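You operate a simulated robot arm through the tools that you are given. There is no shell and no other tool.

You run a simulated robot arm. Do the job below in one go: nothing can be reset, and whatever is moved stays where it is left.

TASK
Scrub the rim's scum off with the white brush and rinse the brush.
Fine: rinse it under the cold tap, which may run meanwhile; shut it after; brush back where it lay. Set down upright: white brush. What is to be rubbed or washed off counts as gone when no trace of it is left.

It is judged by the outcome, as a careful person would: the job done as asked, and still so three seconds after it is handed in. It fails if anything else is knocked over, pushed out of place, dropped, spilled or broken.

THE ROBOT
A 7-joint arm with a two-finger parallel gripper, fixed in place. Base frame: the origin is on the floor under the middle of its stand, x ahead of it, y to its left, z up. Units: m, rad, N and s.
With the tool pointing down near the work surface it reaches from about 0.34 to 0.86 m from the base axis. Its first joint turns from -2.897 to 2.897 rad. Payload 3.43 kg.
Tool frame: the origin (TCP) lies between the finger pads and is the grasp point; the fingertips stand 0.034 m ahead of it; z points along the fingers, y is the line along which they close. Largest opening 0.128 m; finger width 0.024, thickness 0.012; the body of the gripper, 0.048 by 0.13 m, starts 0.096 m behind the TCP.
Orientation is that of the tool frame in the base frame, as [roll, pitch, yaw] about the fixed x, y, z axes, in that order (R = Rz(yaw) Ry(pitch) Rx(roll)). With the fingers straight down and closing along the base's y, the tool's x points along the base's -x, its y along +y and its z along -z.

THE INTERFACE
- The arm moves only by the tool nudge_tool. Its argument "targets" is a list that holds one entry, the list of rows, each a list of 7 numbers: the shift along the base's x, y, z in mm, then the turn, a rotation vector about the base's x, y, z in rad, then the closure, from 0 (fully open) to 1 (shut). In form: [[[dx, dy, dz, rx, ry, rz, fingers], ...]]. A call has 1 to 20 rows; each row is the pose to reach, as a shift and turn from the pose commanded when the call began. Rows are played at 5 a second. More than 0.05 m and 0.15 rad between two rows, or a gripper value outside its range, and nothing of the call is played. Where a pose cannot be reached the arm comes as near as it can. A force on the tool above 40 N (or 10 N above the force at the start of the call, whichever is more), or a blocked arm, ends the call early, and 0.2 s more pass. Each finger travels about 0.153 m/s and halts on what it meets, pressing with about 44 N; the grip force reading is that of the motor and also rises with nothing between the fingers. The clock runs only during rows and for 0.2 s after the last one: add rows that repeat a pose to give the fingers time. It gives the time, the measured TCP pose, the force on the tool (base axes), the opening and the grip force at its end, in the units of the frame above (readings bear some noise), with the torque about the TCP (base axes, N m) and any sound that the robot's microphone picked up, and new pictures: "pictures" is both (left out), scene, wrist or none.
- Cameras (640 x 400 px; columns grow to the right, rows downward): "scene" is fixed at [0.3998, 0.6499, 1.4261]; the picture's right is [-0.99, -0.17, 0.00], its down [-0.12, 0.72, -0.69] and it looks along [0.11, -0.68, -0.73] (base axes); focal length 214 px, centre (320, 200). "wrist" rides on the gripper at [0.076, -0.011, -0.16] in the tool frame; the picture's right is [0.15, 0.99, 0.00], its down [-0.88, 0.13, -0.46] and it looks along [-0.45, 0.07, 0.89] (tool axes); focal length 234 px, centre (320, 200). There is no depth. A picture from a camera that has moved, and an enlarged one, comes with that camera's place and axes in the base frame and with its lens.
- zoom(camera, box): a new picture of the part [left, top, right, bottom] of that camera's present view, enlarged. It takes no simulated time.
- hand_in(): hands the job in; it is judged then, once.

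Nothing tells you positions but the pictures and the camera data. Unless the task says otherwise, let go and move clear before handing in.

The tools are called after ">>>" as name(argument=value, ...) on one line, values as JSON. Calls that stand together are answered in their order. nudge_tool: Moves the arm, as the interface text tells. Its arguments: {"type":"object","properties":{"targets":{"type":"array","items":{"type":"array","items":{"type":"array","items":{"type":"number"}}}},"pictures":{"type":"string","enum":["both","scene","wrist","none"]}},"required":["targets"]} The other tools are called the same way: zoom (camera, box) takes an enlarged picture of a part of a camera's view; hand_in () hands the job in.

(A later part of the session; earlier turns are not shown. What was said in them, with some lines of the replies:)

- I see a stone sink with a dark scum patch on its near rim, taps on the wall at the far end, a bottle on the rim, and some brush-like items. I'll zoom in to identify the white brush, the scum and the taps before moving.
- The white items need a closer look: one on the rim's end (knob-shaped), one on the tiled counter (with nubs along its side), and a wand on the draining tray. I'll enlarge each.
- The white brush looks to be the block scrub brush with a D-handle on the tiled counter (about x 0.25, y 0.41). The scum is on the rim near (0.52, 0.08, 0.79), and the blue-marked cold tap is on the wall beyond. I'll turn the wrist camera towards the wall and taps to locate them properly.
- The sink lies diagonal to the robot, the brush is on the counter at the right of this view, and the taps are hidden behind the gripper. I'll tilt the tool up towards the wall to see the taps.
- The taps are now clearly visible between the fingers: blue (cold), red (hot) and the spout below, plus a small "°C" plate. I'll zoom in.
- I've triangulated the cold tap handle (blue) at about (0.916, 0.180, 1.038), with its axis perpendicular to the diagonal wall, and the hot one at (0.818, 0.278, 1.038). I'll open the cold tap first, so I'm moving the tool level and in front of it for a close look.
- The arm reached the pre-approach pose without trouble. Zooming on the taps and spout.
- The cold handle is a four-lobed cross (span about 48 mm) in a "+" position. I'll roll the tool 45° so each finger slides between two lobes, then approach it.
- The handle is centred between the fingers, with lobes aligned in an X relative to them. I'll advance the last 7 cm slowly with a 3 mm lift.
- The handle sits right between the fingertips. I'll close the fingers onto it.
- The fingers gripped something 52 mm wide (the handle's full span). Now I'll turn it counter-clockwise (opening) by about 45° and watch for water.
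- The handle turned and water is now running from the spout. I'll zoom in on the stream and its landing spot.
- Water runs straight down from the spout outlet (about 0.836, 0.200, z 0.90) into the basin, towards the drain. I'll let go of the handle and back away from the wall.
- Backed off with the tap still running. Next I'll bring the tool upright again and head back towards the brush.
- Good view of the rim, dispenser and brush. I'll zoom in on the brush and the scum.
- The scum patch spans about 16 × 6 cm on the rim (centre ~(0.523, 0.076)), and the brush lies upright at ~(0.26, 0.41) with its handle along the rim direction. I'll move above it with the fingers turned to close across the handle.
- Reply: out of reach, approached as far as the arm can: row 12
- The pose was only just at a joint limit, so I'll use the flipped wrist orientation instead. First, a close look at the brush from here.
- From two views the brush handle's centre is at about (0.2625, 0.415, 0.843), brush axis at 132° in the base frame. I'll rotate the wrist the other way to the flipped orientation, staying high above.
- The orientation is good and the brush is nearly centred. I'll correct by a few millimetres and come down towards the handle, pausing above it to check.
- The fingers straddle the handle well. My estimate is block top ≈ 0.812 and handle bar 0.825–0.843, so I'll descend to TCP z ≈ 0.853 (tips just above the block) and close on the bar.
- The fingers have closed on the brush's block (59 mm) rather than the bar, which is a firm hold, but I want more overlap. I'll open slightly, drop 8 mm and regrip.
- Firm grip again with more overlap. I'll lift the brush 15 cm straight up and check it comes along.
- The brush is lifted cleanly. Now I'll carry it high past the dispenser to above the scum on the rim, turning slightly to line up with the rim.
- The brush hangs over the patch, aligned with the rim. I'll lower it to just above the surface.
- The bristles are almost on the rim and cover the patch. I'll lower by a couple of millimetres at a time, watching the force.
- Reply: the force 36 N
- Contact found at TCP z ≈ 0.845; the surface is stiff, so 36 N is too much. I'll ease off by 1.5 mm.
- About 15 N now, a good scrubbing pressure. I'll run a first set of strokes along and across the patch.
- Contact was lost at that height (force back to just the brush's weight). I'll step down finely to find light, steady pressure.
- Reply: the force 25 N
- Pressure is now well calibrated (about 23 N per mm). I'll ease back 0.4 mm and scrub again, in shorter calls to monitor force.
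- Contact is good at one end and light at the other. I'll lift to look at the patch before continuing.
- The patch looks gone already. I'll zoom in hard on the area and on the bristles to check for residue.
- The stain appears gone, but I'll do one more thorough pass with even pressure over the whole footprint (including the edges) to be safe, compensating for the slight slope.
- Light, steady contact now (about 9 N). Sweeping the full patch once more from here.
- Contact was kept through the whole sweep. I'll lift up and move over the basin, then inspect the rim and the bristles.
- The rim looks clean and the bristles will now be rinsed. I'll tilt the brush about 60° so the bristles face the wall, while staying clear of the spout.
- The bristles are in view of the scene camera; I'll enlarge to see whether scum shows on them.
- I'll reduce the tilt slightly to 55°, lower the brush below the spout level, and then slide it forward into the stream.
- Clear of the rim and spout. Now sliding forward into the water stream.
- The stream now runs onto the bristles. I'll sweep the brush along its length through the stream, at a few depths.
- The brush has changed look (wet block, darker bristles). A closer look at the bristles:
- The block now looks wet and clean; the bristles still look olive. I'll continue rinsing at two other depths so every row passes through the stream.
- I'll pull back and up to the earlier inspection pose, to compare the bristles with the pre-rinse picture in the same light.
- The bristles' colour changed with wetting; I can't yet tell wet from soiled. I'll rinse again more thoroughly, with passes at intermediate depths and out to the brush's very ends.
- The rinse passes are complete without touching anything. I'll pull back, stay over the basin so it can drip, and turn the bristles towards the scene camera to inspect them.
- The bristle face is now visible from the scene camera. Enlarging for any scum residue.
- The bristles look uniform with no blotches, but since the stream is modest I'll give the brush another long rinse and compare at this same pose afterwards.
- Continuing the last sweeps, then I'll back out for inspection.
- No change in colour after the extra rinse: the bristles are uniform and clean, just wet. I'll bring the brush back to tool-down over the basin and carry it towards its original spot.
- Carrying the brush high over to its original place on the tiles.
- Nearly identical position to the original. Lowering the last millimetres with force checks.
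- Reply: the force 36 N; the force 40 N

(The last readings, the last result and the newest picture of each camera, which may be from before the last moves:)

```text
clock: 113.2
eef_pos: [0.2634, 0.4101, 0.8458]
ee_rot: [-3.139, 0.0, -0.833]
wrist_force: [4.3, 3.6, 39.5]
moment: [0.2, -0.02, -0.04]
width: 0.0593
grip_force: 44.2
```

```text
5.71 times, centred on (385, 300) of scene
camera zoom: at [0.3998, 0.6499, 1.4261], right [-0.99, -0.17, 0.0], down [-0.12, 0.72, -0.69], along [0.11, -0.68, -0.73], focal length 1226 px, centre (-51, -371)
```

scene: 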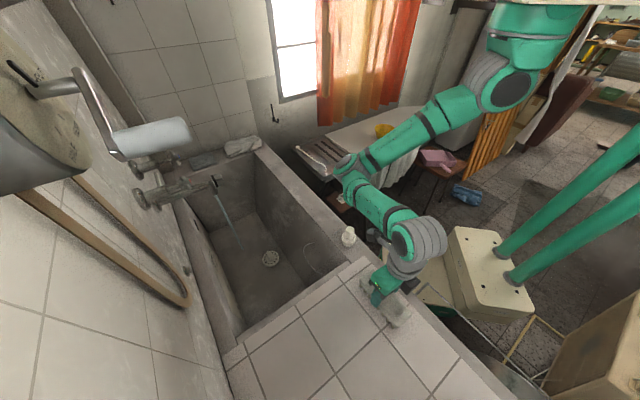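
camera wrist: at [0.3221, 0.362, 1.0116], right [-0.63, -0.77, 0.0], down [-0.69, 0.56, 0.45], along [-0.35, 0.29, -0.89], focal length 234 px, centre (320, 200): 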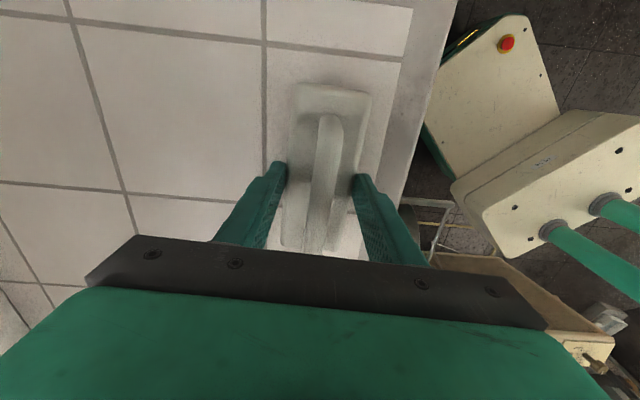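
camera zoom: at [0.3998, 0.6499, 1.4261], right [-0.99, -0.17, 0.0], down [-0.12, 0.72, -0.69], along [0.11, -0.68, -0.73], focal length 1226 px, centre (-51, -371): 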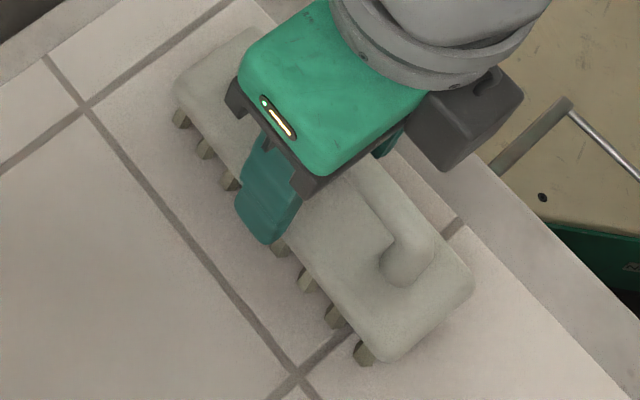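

The brush stands on the tiles exactly at its old outline. I'll ease off the pressure, then open the fingers and rise.

>>> nudge_tool(targets=[[[0, 0, 1, 0, 0, 0, 1], [0, 0, 1.4, 0, 0, 0, 1], [0, 0, 1.4, 0, 0, 0, 1]]], pictures="none")

>>> nudge_tool(targets=[[[0, 0, 0, 0, 0, 0, 0.35], [0, 0, 0, 0, 0, 0, 0.2], [0, 0, 0, 0, 0, 0, 0], [0, 0, 0, 0, 0, 0, 0], [0, 0, 15, 0, 0, 0, 0], [0, 0, 40, 0, 0, 0, 0], [0, 0, 80, 0, 0, 0, 0], [0, 0, 120, 0, 0, 0, 0], [0, 0, 160, 0, 0, 0, 0], [0, 0, 200, 0, 0, 0, 0], [0, 0, 200, 0, 0, 0, 0]]], pictures="both")

>>> zoom(camera="scene", box=[345, 265, 425, 335])

>>> zoom(camera="wrist", box=[265, 65, 385, 185])

```text
clock: 114.0
eef_pos: [0.2614, 0.4089, 0.8461]
ee_rot: [3.139, -0.002, -0.831]
wrist_force: [2.7, 2.0, 7.5]
moment: [0.55, 0.26, -0.29]
width: 0.0594
grip_force: 44.9
```

```text
clock: 116.4
eef_pos: [0.2622, 0.4093, 1.0466]
ee_rot: [3.139, -0.002, -0.832]
wrist_force: [1.0, -0.1, -0.7]
moment: [-0.02, -0.02, 0.0]
width: 0.1282
grip_force: 0.1
camera wrist: at [0.3212, 0.3623, 1.2059], right [-0.63, -0.78, 0.0], down [-0.69, 0.56, 0.45], along [-0.35, 0.29, -0.89], focal length 234 px, centre (320, 200)
```

scene: 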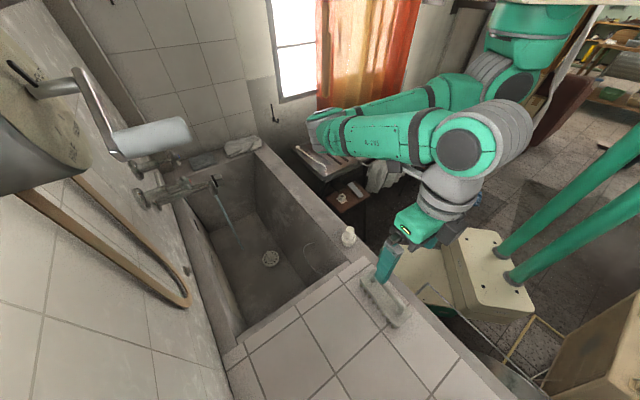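
wrist: 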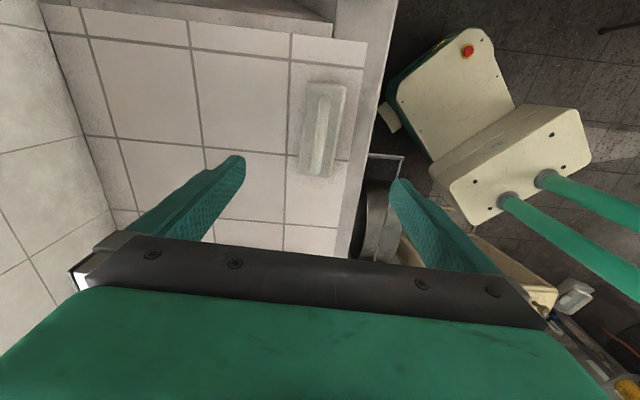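

```text
5.71 times, centred on (385, 300) of scene
camera zoom: at [0.3998, 0.6499, 1.4261], right [-0.99, -0.17, 0.0], down [-0.12, 0.72, -0.69], along [0.11, -0.68, -0.73], focal length 1226 px, centre (-51, -371)
```

zoom: 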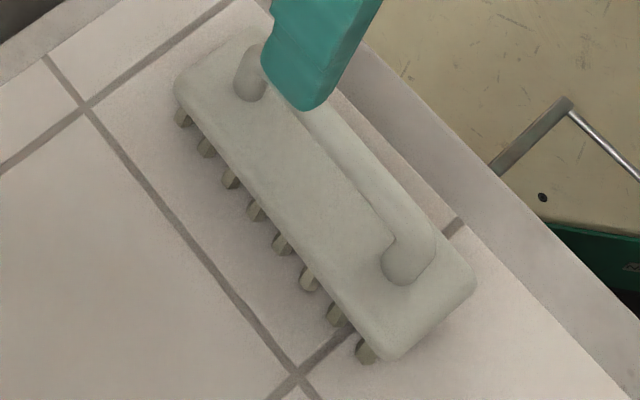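

```text
3.33 times, centred on (325, 125) of wrist
camera zoom: at [0.3212, 0.3623, 1.2059], right [-0.63, -0.78, 0.0], down [-0.69, 0.56, 0.45], along [-0.35, 0.29, -0.89], focal length 781 px, centre (303, 450)
```

zoom: 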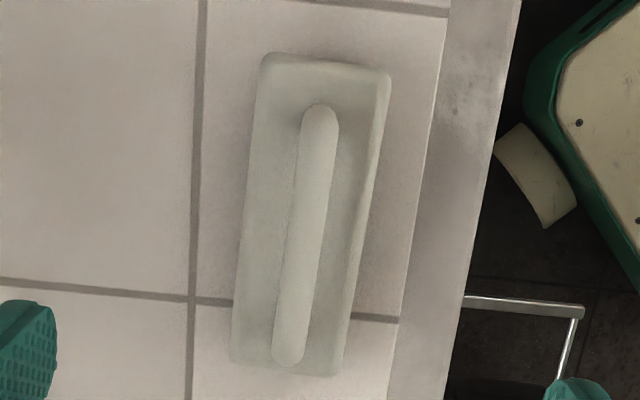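

The brush is back upright in its original place, and the tap is still running. Now I'll go back to shut the cold tap: first rotate the wrist back while moving up and over.

>>> nudge_tool(targets=[[[15, -21, 9, 0, 0, -0.127, 0], [31, -43, 17, 0, 0, -0.254, 0], [46, -65, 26, 0, 0, -0.381, 0], [62, -86, 35, 0, 0, -0.508, 0], [77, -108, 43, 0, 0, -0.635, 0], [93, -130, 52, 0, 0, -0.762, 0], [108, -151, 61, 0, 0, -0.889, 0], [124, -173, 69, 0, 0, -1.016, 0], [139, -194, 78, 0, 0, -1.143, 0], [155, -216, 87, 0, 0, -1.27, 0], [170, -238, 95, 0, 0, -1.397, 0], [186, -259, 104, 0, 0, -1.524, 0], [186, -259, 104, 0, 0, -1.524, 0]]], pictures="both")

>>> zoom(camera="wrist", box=[180, 70, 520, 220])

>>> zoom(camera="wrist", box=[220, 80, 400, 160])

```text
clock: 119.2
eef_pos: [0.4485, 0.1505, 1.1504]
ee_rot: [3.14, -0.002, -2.356]
wrist_force: [-0.3, -0.1, 0.9]
moment: [-0.02, -0.01, -0.02]
width: 0.128
grip_force: 0.0
camera wrist: at [0.4033, 0.0897, 1.3101], right [-0.8, 0.6, 0.0], down [0.53, 0.72, 0.45], along [0.27, 0.36, -0.89], focal length 234 px, centre (320, 200)
```

scene: 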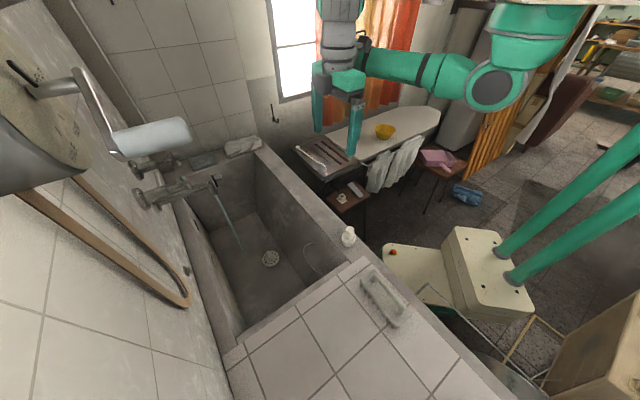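
wrist: 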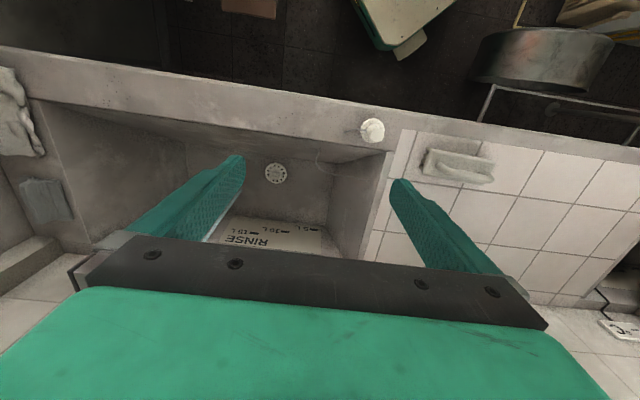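

```text
1.88 times, centred on (350, 145) of wrist
camera zoom: at [0.4033, 0.0897, 1.3101], right [-0.8, 0.6, 0.0], down [0.53, 0.72, 0.45], along [0.27, 0.36, -0.89], focal length 441 px, centre (264, 304)
```

zoom: 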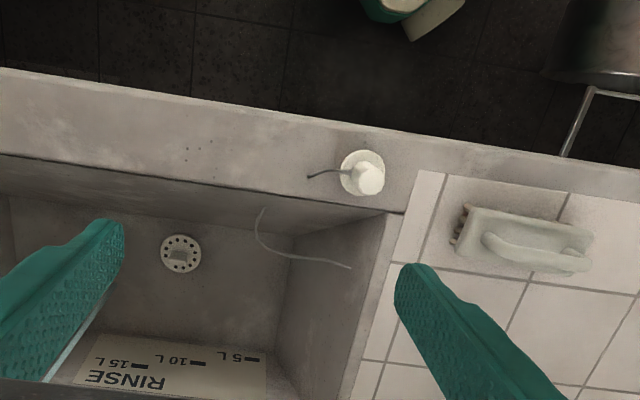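

```text
3.56 times, centred on (310, 120) of wrist
camera zoom: at [0.4033, 0.0897, 1.3101], right [-0.8, 0.6, 0.0], down [0.53, 0.72, 0.45], along [0.27, 0.36, -0.89], focal length 833 px, centre (356, 484)
```

zoom: 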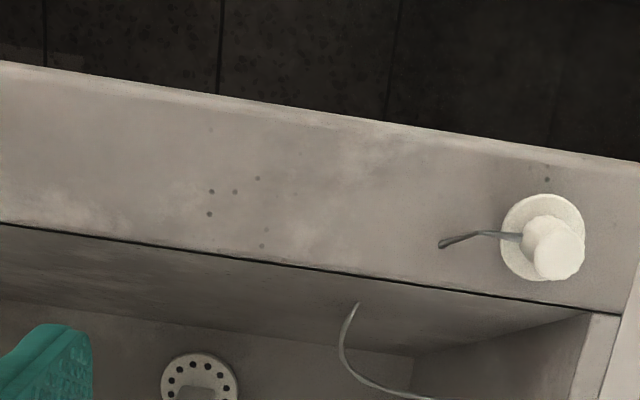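

The rim is clear of scum; a few pit-like dots are visible, similar to dots elsewhere on the stone. I'll zoom in to be sure they're not residue.

>>> zoom(camera="wrist", box=[265, 100, 305, 135])

>>> zoom(camera="wrist", box=[215, 85, 325, 145])

>>> zoom(camera="wrist", box=[80, 70, 220, 140])

>>> zoom(camera="scene", box=[240, 130, 350, 230])

```text
11.43 times, centred on (285, 118) of wrist
camera zoom: at [0.4033, 0.0897, 1.3101], right [-0.8, 0.6, 0.0], down [0.53, 0.72, 0.45], along [0.27, 0.36, -0.89], focal length 2676 px, centre (720, 1143)
```

zoom: 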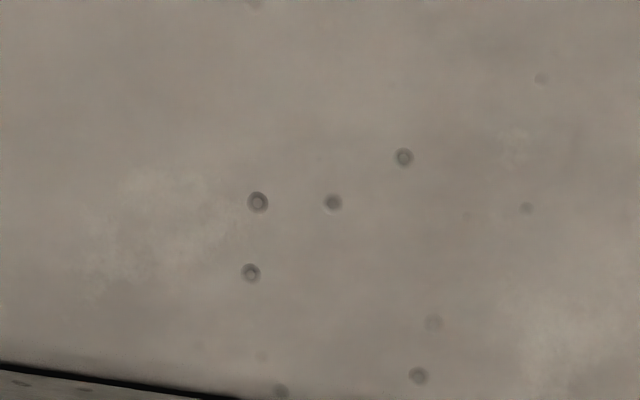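

```text
5.82 times, centred on (270, 115) of wrist
camera zoom: at [0.4033, 0.0897, 1.3101], right [-0.8, 0.6, 0.0], down [0.53, 0.72, 0.45], along [0.27, 0.36, -0.89], focal length 1362 px, centre (611, 694)
```

zoom: 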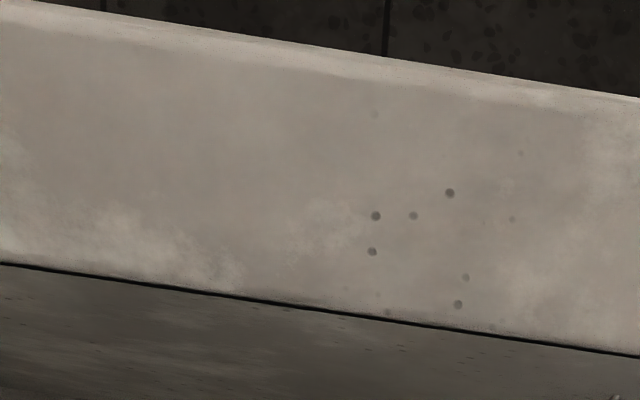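

```text
4.57 times, centred on (150, 105) of wrist
camera zoom: at [0.4033, 0.0897, 1.3101], right [-0.8, 0.6, 0.0], down [0.53, 0.72, 0.45], along [0.27, 0.36, -0.89], focal length 1070 px, centre (1097, 634)
```

zoom: 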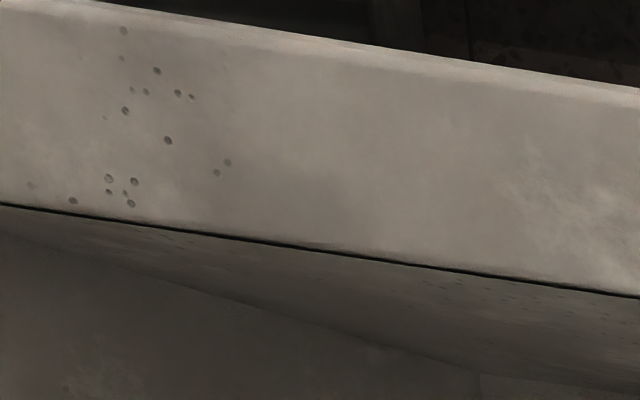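

```text
4.00 times, centred on (295, 180) of scene
camera zoom: at [0.3998, 0.6499, 1.4261], right [-0.99, -0.17, 0.0], down [-0.12, 0.72, -0.69], along [0.11, -0.68, -0.73], focal length 858 px, centre (420, 280)
```

zoom: 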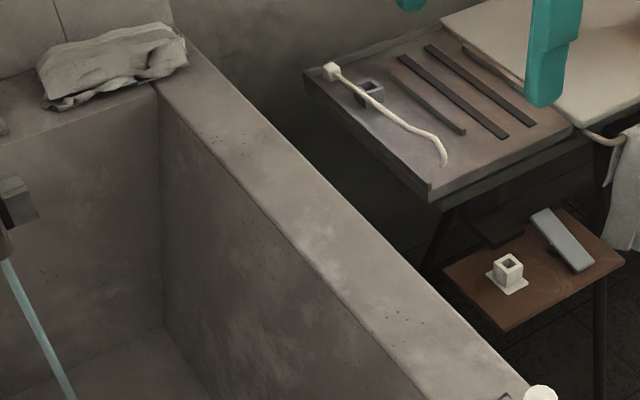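

Those dots are pits in the stone, the same as farther along the rim, so the scum is gone. Now tilting the tool up again and heading to the cold tap.

>>> nudge_tool(targets=[[[24, -11, -6, 0.0925, -0.0925, 0, 0], [48, -22, -12, 0.185, -0.185, 0, 0], [72, -33, -18, 0.2775, -0.2775, 0, 0], [96, -44, -24, 0.37, -0.37, 0, 0], [120, -55, -30, 0.4625, -0.4625, 0, 0], [144, -66, -36, 0.555, -0.555, 0, 0], [168, -77, -42, 0.6475, -0.6475, 0, 0], [192, -88, -48, 0.74, -0.74, 0, 0], [216, -99, -54, 0.8325, -0.8325, 0, 0], [240, -110, -60, 0.925, -0.925, 0, 0], [264, -121, -66, 1.0175, -1.0175, 0, 0], [290, -134, -70, 1.1107, -1.1107, 0, 0], [315, -110, -95, 1.1107, -1.1107, 0, 0], [345, -85, -110, 1.1107, -1.1107, 0, 0], [375, -57, -110, 1.1107, -1.1107, 0, 0], [375, -57, -110, 1.1107, -1.1107, 0, 0]]], pictures="both")

>>> zoom(camera="wrist", box=[270, 90, 390, 190])

```text
clock: 122.6
eef_pos: [0.8234, 0.0938, 1.0395]
ee_rot: [-2.445, 1.569, -1.66]
wrist_force: [0.1, 0.0, 0.2]
moment: [0.01, 0.0, 0.01]
width: 0.1284
grip_force: 0.0
camera wrist: at [0.7193, -0.0269, 0.9645], right [-0.7, 0.7, -0.15], down [-0.41, -0.23, 0.88], along [0.58, 0.68, 0.45], focal length 234 px, centre (320, 200)
```

scene: 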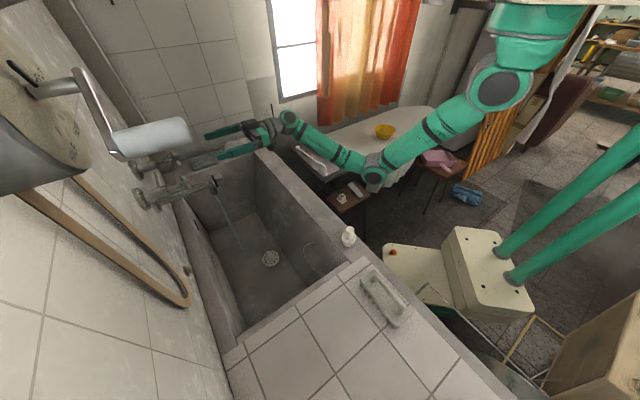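
wrist: 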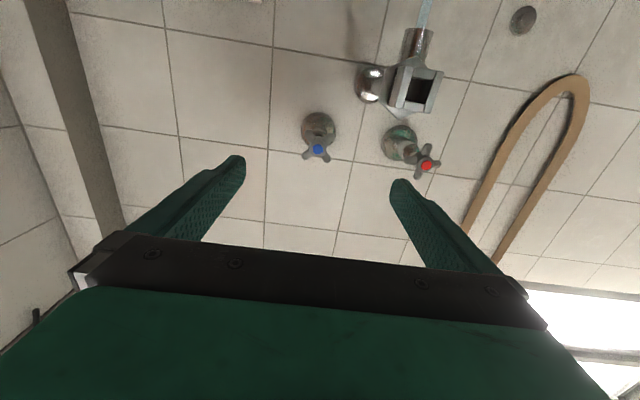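

```text
4.00 times, centred on (330, 140) of wrist
camera zoom: at [0.7193, -0.0269, 0.9645], right [-0.7, 0.7, -0.15], down [-0.41, -0.23, 0.88], along [0.58, 0.68, 0.45], focal length 937 px, centre (280, 440)
```

zoom: 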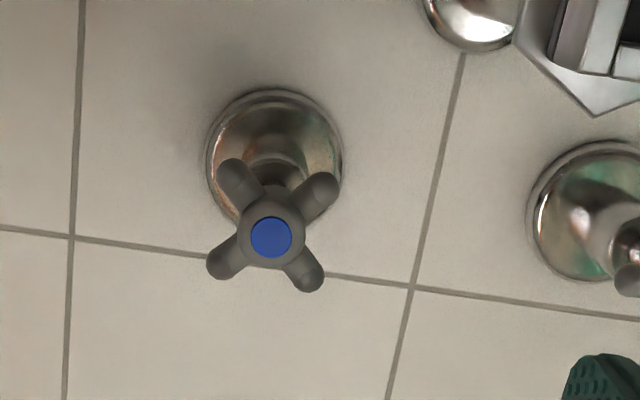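

The handle is in its turned "X" position, between the fingers. Approaching and gripping it again.

>>> nudge_tool(targets=[[[22, 20, 0, 0, 0, 0, 0], [44, 41, 0, 0, 0, 0, 0], [66, 62, 0, 0, 0, 0, 0], [87, 82, 0.5, 0, 0, 0, 0], [87, 82, 0.5, 0, 0, 0, 0], [87, 82, 0.5, 0, 0, 0, 0.4], [87, 82, 0.5, 0, 0, 0, 0.8], [87, 82, 0.5, 0, 0, 0, 1], [87, 82, 0.5, 0, 0, 0, 1], [87, 82, 0.5, 0, 0, 0, 1]]], pictures="wrist")

```text
clock: 124.8
eef_pos: [0.9111, 0.1755, 1.0412]
ee_rot: [-2.72, 1.569, -1.935]
wrist_force: [7.6, 1.7, 0.7]
moment: [-0.1, 0.05, -0.1]
width: 0.0519
grip_force: 45.0
camera wrist: at [0.806, 0.0559, 0.9657], right [-0.7, 0.7, -0.15], down [-0.41, -0.23, 0.88], along [0.58, 0.68, 0.45], focal length 234 px, centre (320, 200)
```

wrist: 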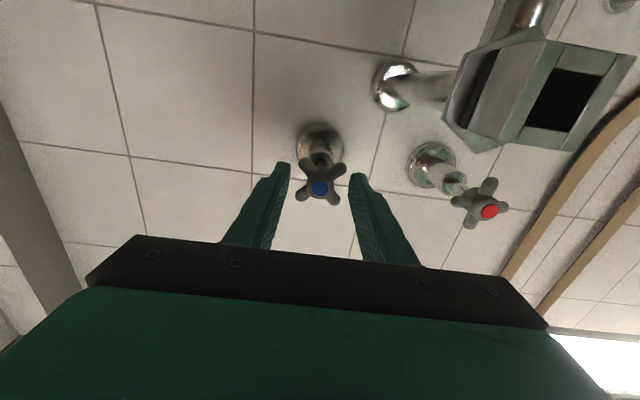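

Gripped. Now turning it clockwise by 45° to shut it.

>>> nudge_tool(targets=[[[0, 0, 0, 0.08, 0.08, 0, 1], [0, 0, 0, 0.16, 0.16, 0, 1], [0, 0, 0, 0.24, 0.24, 0, 1], [0, 0, 0, 0.32, 0.32, 0, 1], [0, 0, 0, 0.4, 0.4, 0, 1], [0, 0, 0, 0.48, 0.48, 0, 1], [0, 0, 0, 0.555, 0.555, 0, 1], [0, 0, 0, 0.555, 0.555, 0, 1]]], pictures="both")

>>> zoom(camera="scene", box=[150, 150, 310, 290])

>>> zoom(camera="scene", box=[190, 165, 250, 215])

```text
clock: 126.6
eef_pos: [0.9133, 0.1753, 1.0405]
ee_rot: [1.572, 0.785, 2.359]
wrist_force: [22.0, 2.7, 4.7]
moment: [0.03, 0.01, -0.6]
width: 0.0518
grip_force: 44.9
camera wrist: at [0.7663, 0.0955, 0.9796], right [-0.57, 0.57, 0.6], down [0.05, -0.7, 0.71], along [0.82, 0.44, 0.37], focal length 234 px, centre (320, 200)
```

scene: 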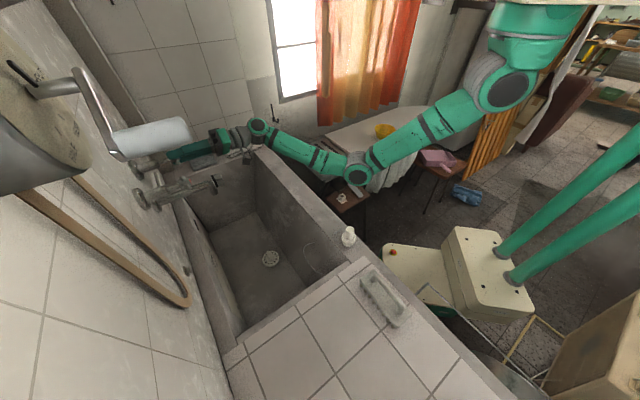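
wrist: 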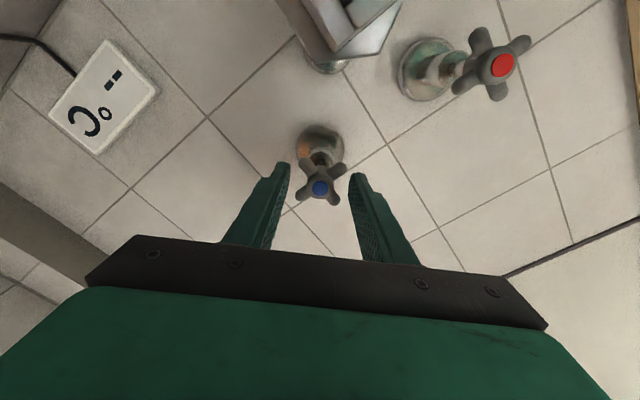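

```text
2.86 times, centred on (230, 220) of scene
camera zoom: at [0.3998, 0.6499, 1.4261], right [-0.99, -0.17, 0.0], down [-0.12, 0.72, -0.69], along [0.11, -0.68, -0.73], focal length 613 px, centre (577, 143)
```

zoom: 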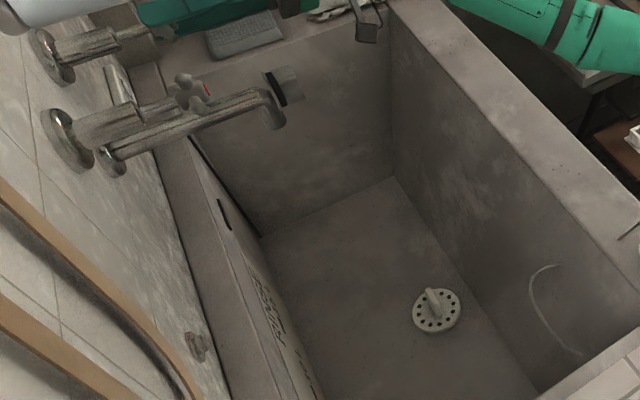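

```text
8.00 times, centred on (220, 190) of scene
camera zoom: at [0.3998, 0.6499, 1.4261], right [-0.99, -0.17, 0.0], down [-0.12, 0.72, -0.69], along [0.11, -0.68, -0.73], focal length 1716 px, centre (1120, 280)
```

zoom: 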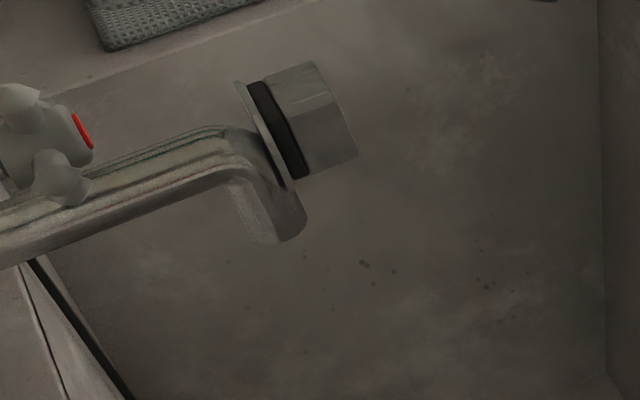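

The water has stopped. A slight extra nudge clockwise will make sure it's fully shut, then I'll release and back away.

>>> nudge_tool(targets=[[[0, 0, 0, 0.02, 0.02, 0, 1], [0, 0, 0, 0.04, 0.04, 0, 1], [0, 0, 0, 0.04, 0.04, 0, 1]]], pictures="none")

>>> nudge_tool(targets=[[[0, 0, 0, 0, 0, 0, 0.4], [0, 0, 0, 0, 0, 0, 0], [0, 0, 0, 0, 0, 0, 0], [0, 0, 0, 0, 0, 0, 0], [-25, -25, 0, 0, 0, 0, 0], [-50, -50, 0, 0, 0, 0, 0], [-80, -80, 0, 0, 0, 0, 0], [-110, -110, 5, 0, 0, 0, 0], [-140, -140, 20, 0, 0, 0, 0], [-170, -160, 40, 0, 0, 0, 0], [-170, -160, 40, 0, 0, 0, 0]]], pictures="both")

>>> zoom(camera="scene", box=[110, 100, 290, 240])

>>> zoom(camera="wrist", box=[240, 40, 440, 200])

```text
clock: 127.4
eef_pos: [0.9114, 0.1768, 1.0406]
ee_rot: [1.574, 0.73, 2.361]
wrist_force: [15.2, 0.9, 1.5]
moment: [-0.51, -0.37, -0.14]
width: 0.0518
grip_force: 45.1
```

```text
clock: 129.8
eef_pos: [0.7418, 0.0139, 1.0808]
ee_rot: [1.572, 0.73, 2.36]
wrist_force: [0.1, 0.8, 0.0]
moment: [0.02, -0.01, 0.0]
width: 0.1281
grip_force: 0.0
camera wrist: at [0.593, -0.0632, 1.0229], right [-0.54, 0.54, 0.64], down [0.08, -0.72, 0.68], along [0.84, 0.42, 0.35], focal length 234 px, centre (320, 200)
```

scene: 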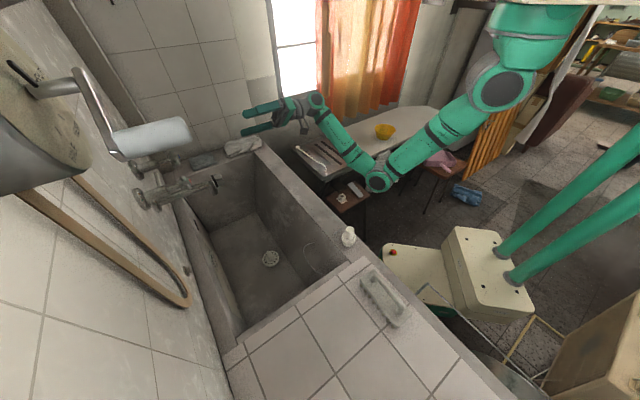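
wrist: 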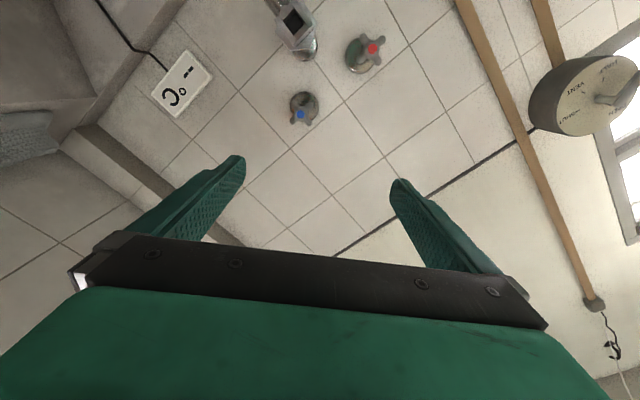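

```text
2.86 times, centred on (200, 170) of scene
camera zoom: at [0.3998, 0.6499, 1.4261], right [-0.99, -0.17, 0.0], down [-0.12, 0.72, -0.69], along [0.11, -0.68, -0.73], focal length 613 px, centre (663, 286)
```

zoom: 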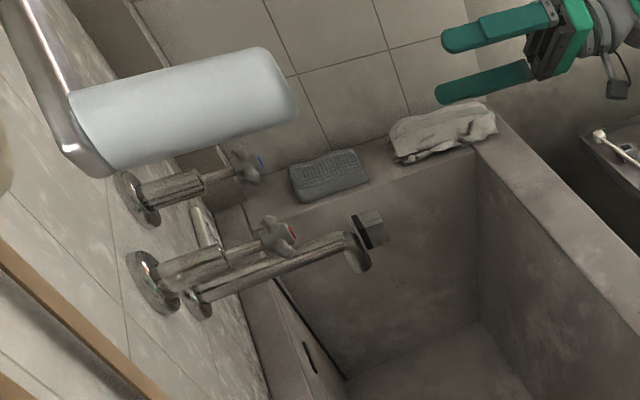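

```text
2.50 times, centred on (340, 120) of wrist
camera zoom: at [0.593, -0.0632, 1.0229], right [-0.54, 0.54, 0.64], down [0.08, -0.72, 0.68], along [0.84, 0.42, 0.35], focal length 585 px, centre (270, 400)
```

zoom: 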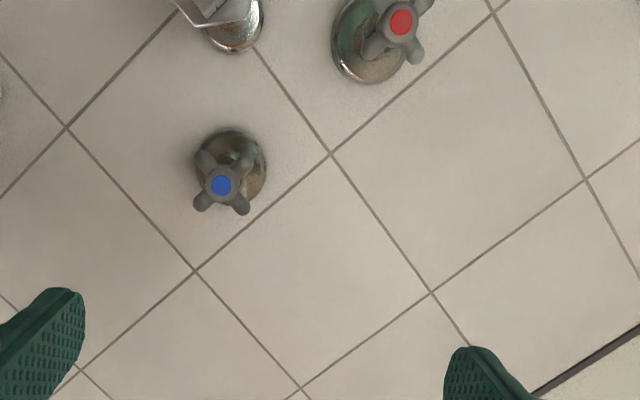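

The cold tap is shut and the stream gone. A final check of the brush, rim and surroundings before handing in.

>>> zoom(camera="scene", box=[345, 265, 425, 335])

>>> zoom(camera="scene", box=[180, 130, 380, 290])

```text
5.71 times, centred on (385, 300) of scene
camera zoom: at [0.3998, 0.6499, 1.4261], right [-0.99, -0.17, 0.0], down [-0.12, 0.72, -0.69], along [0.11, -0.68, -0.73], focal length 1226 px, centre (-51, -371)
```

zoom: 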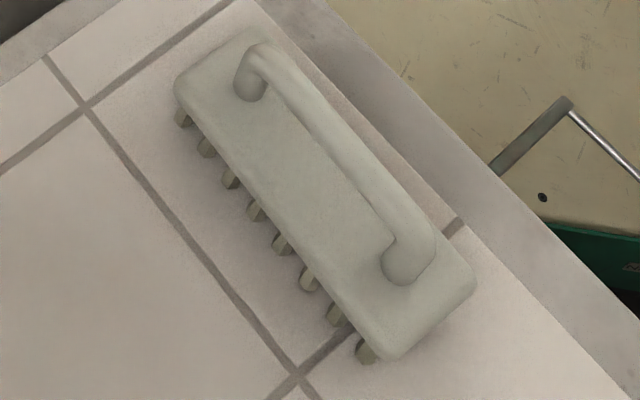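

```text
2.50 times, centred on (280, 210) of scene
camera zoom: at [0.3998, 0.6499, 1.4261], right [-0.99, -0.17, 0.0], down [-0.12, 0.72, -0.69], along [0.11, -0.68, -0.73], focal length 536 px, centre (420, 175)
```

zoom: 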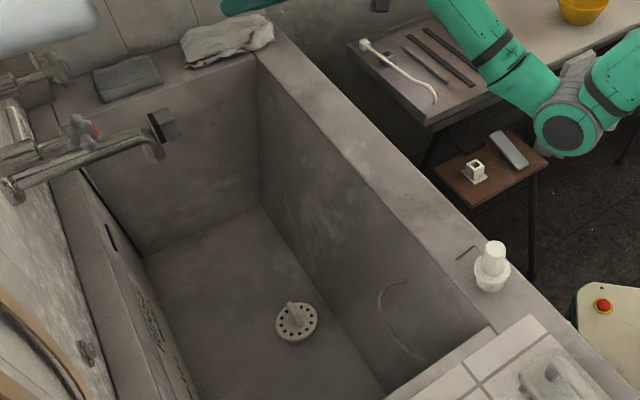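

The rim is clean and the brush stands upright where it lay. The cold tap is shut, nothing else has moved, and the arm is clear, so I'm handing in.

>>> hand_in()

```text
The job is handed in.
```

I scrubbed the scum off the rim with the white brush and rinsed the brush under the cold tap. I then shut the tap, set the brush back upright, moved the arm clear and handed the job in.

- **Rim:** no scum is visible in the close-ups. The few dots left there look like pits in the stone, since the same dots appear farther along the rim.
- **Brush:** the bristles look even, with no patches. They turned darker, more olive, when wet. A second long rinse did not change that colour, so I took it as wet rather than dirty.
- **Brush position:** it is within about 2 mm of where it lay, judged from the pictures.
- **Tap:** the cold tap was open only partway. It ran from just before the scrubbing until after the brush was back in place. The stream has stopped, and a small extra turn met the stop.
- **Surroundings:** in the final pictures nothing else looks moved or knocked over, and there is no water standing in the basin.
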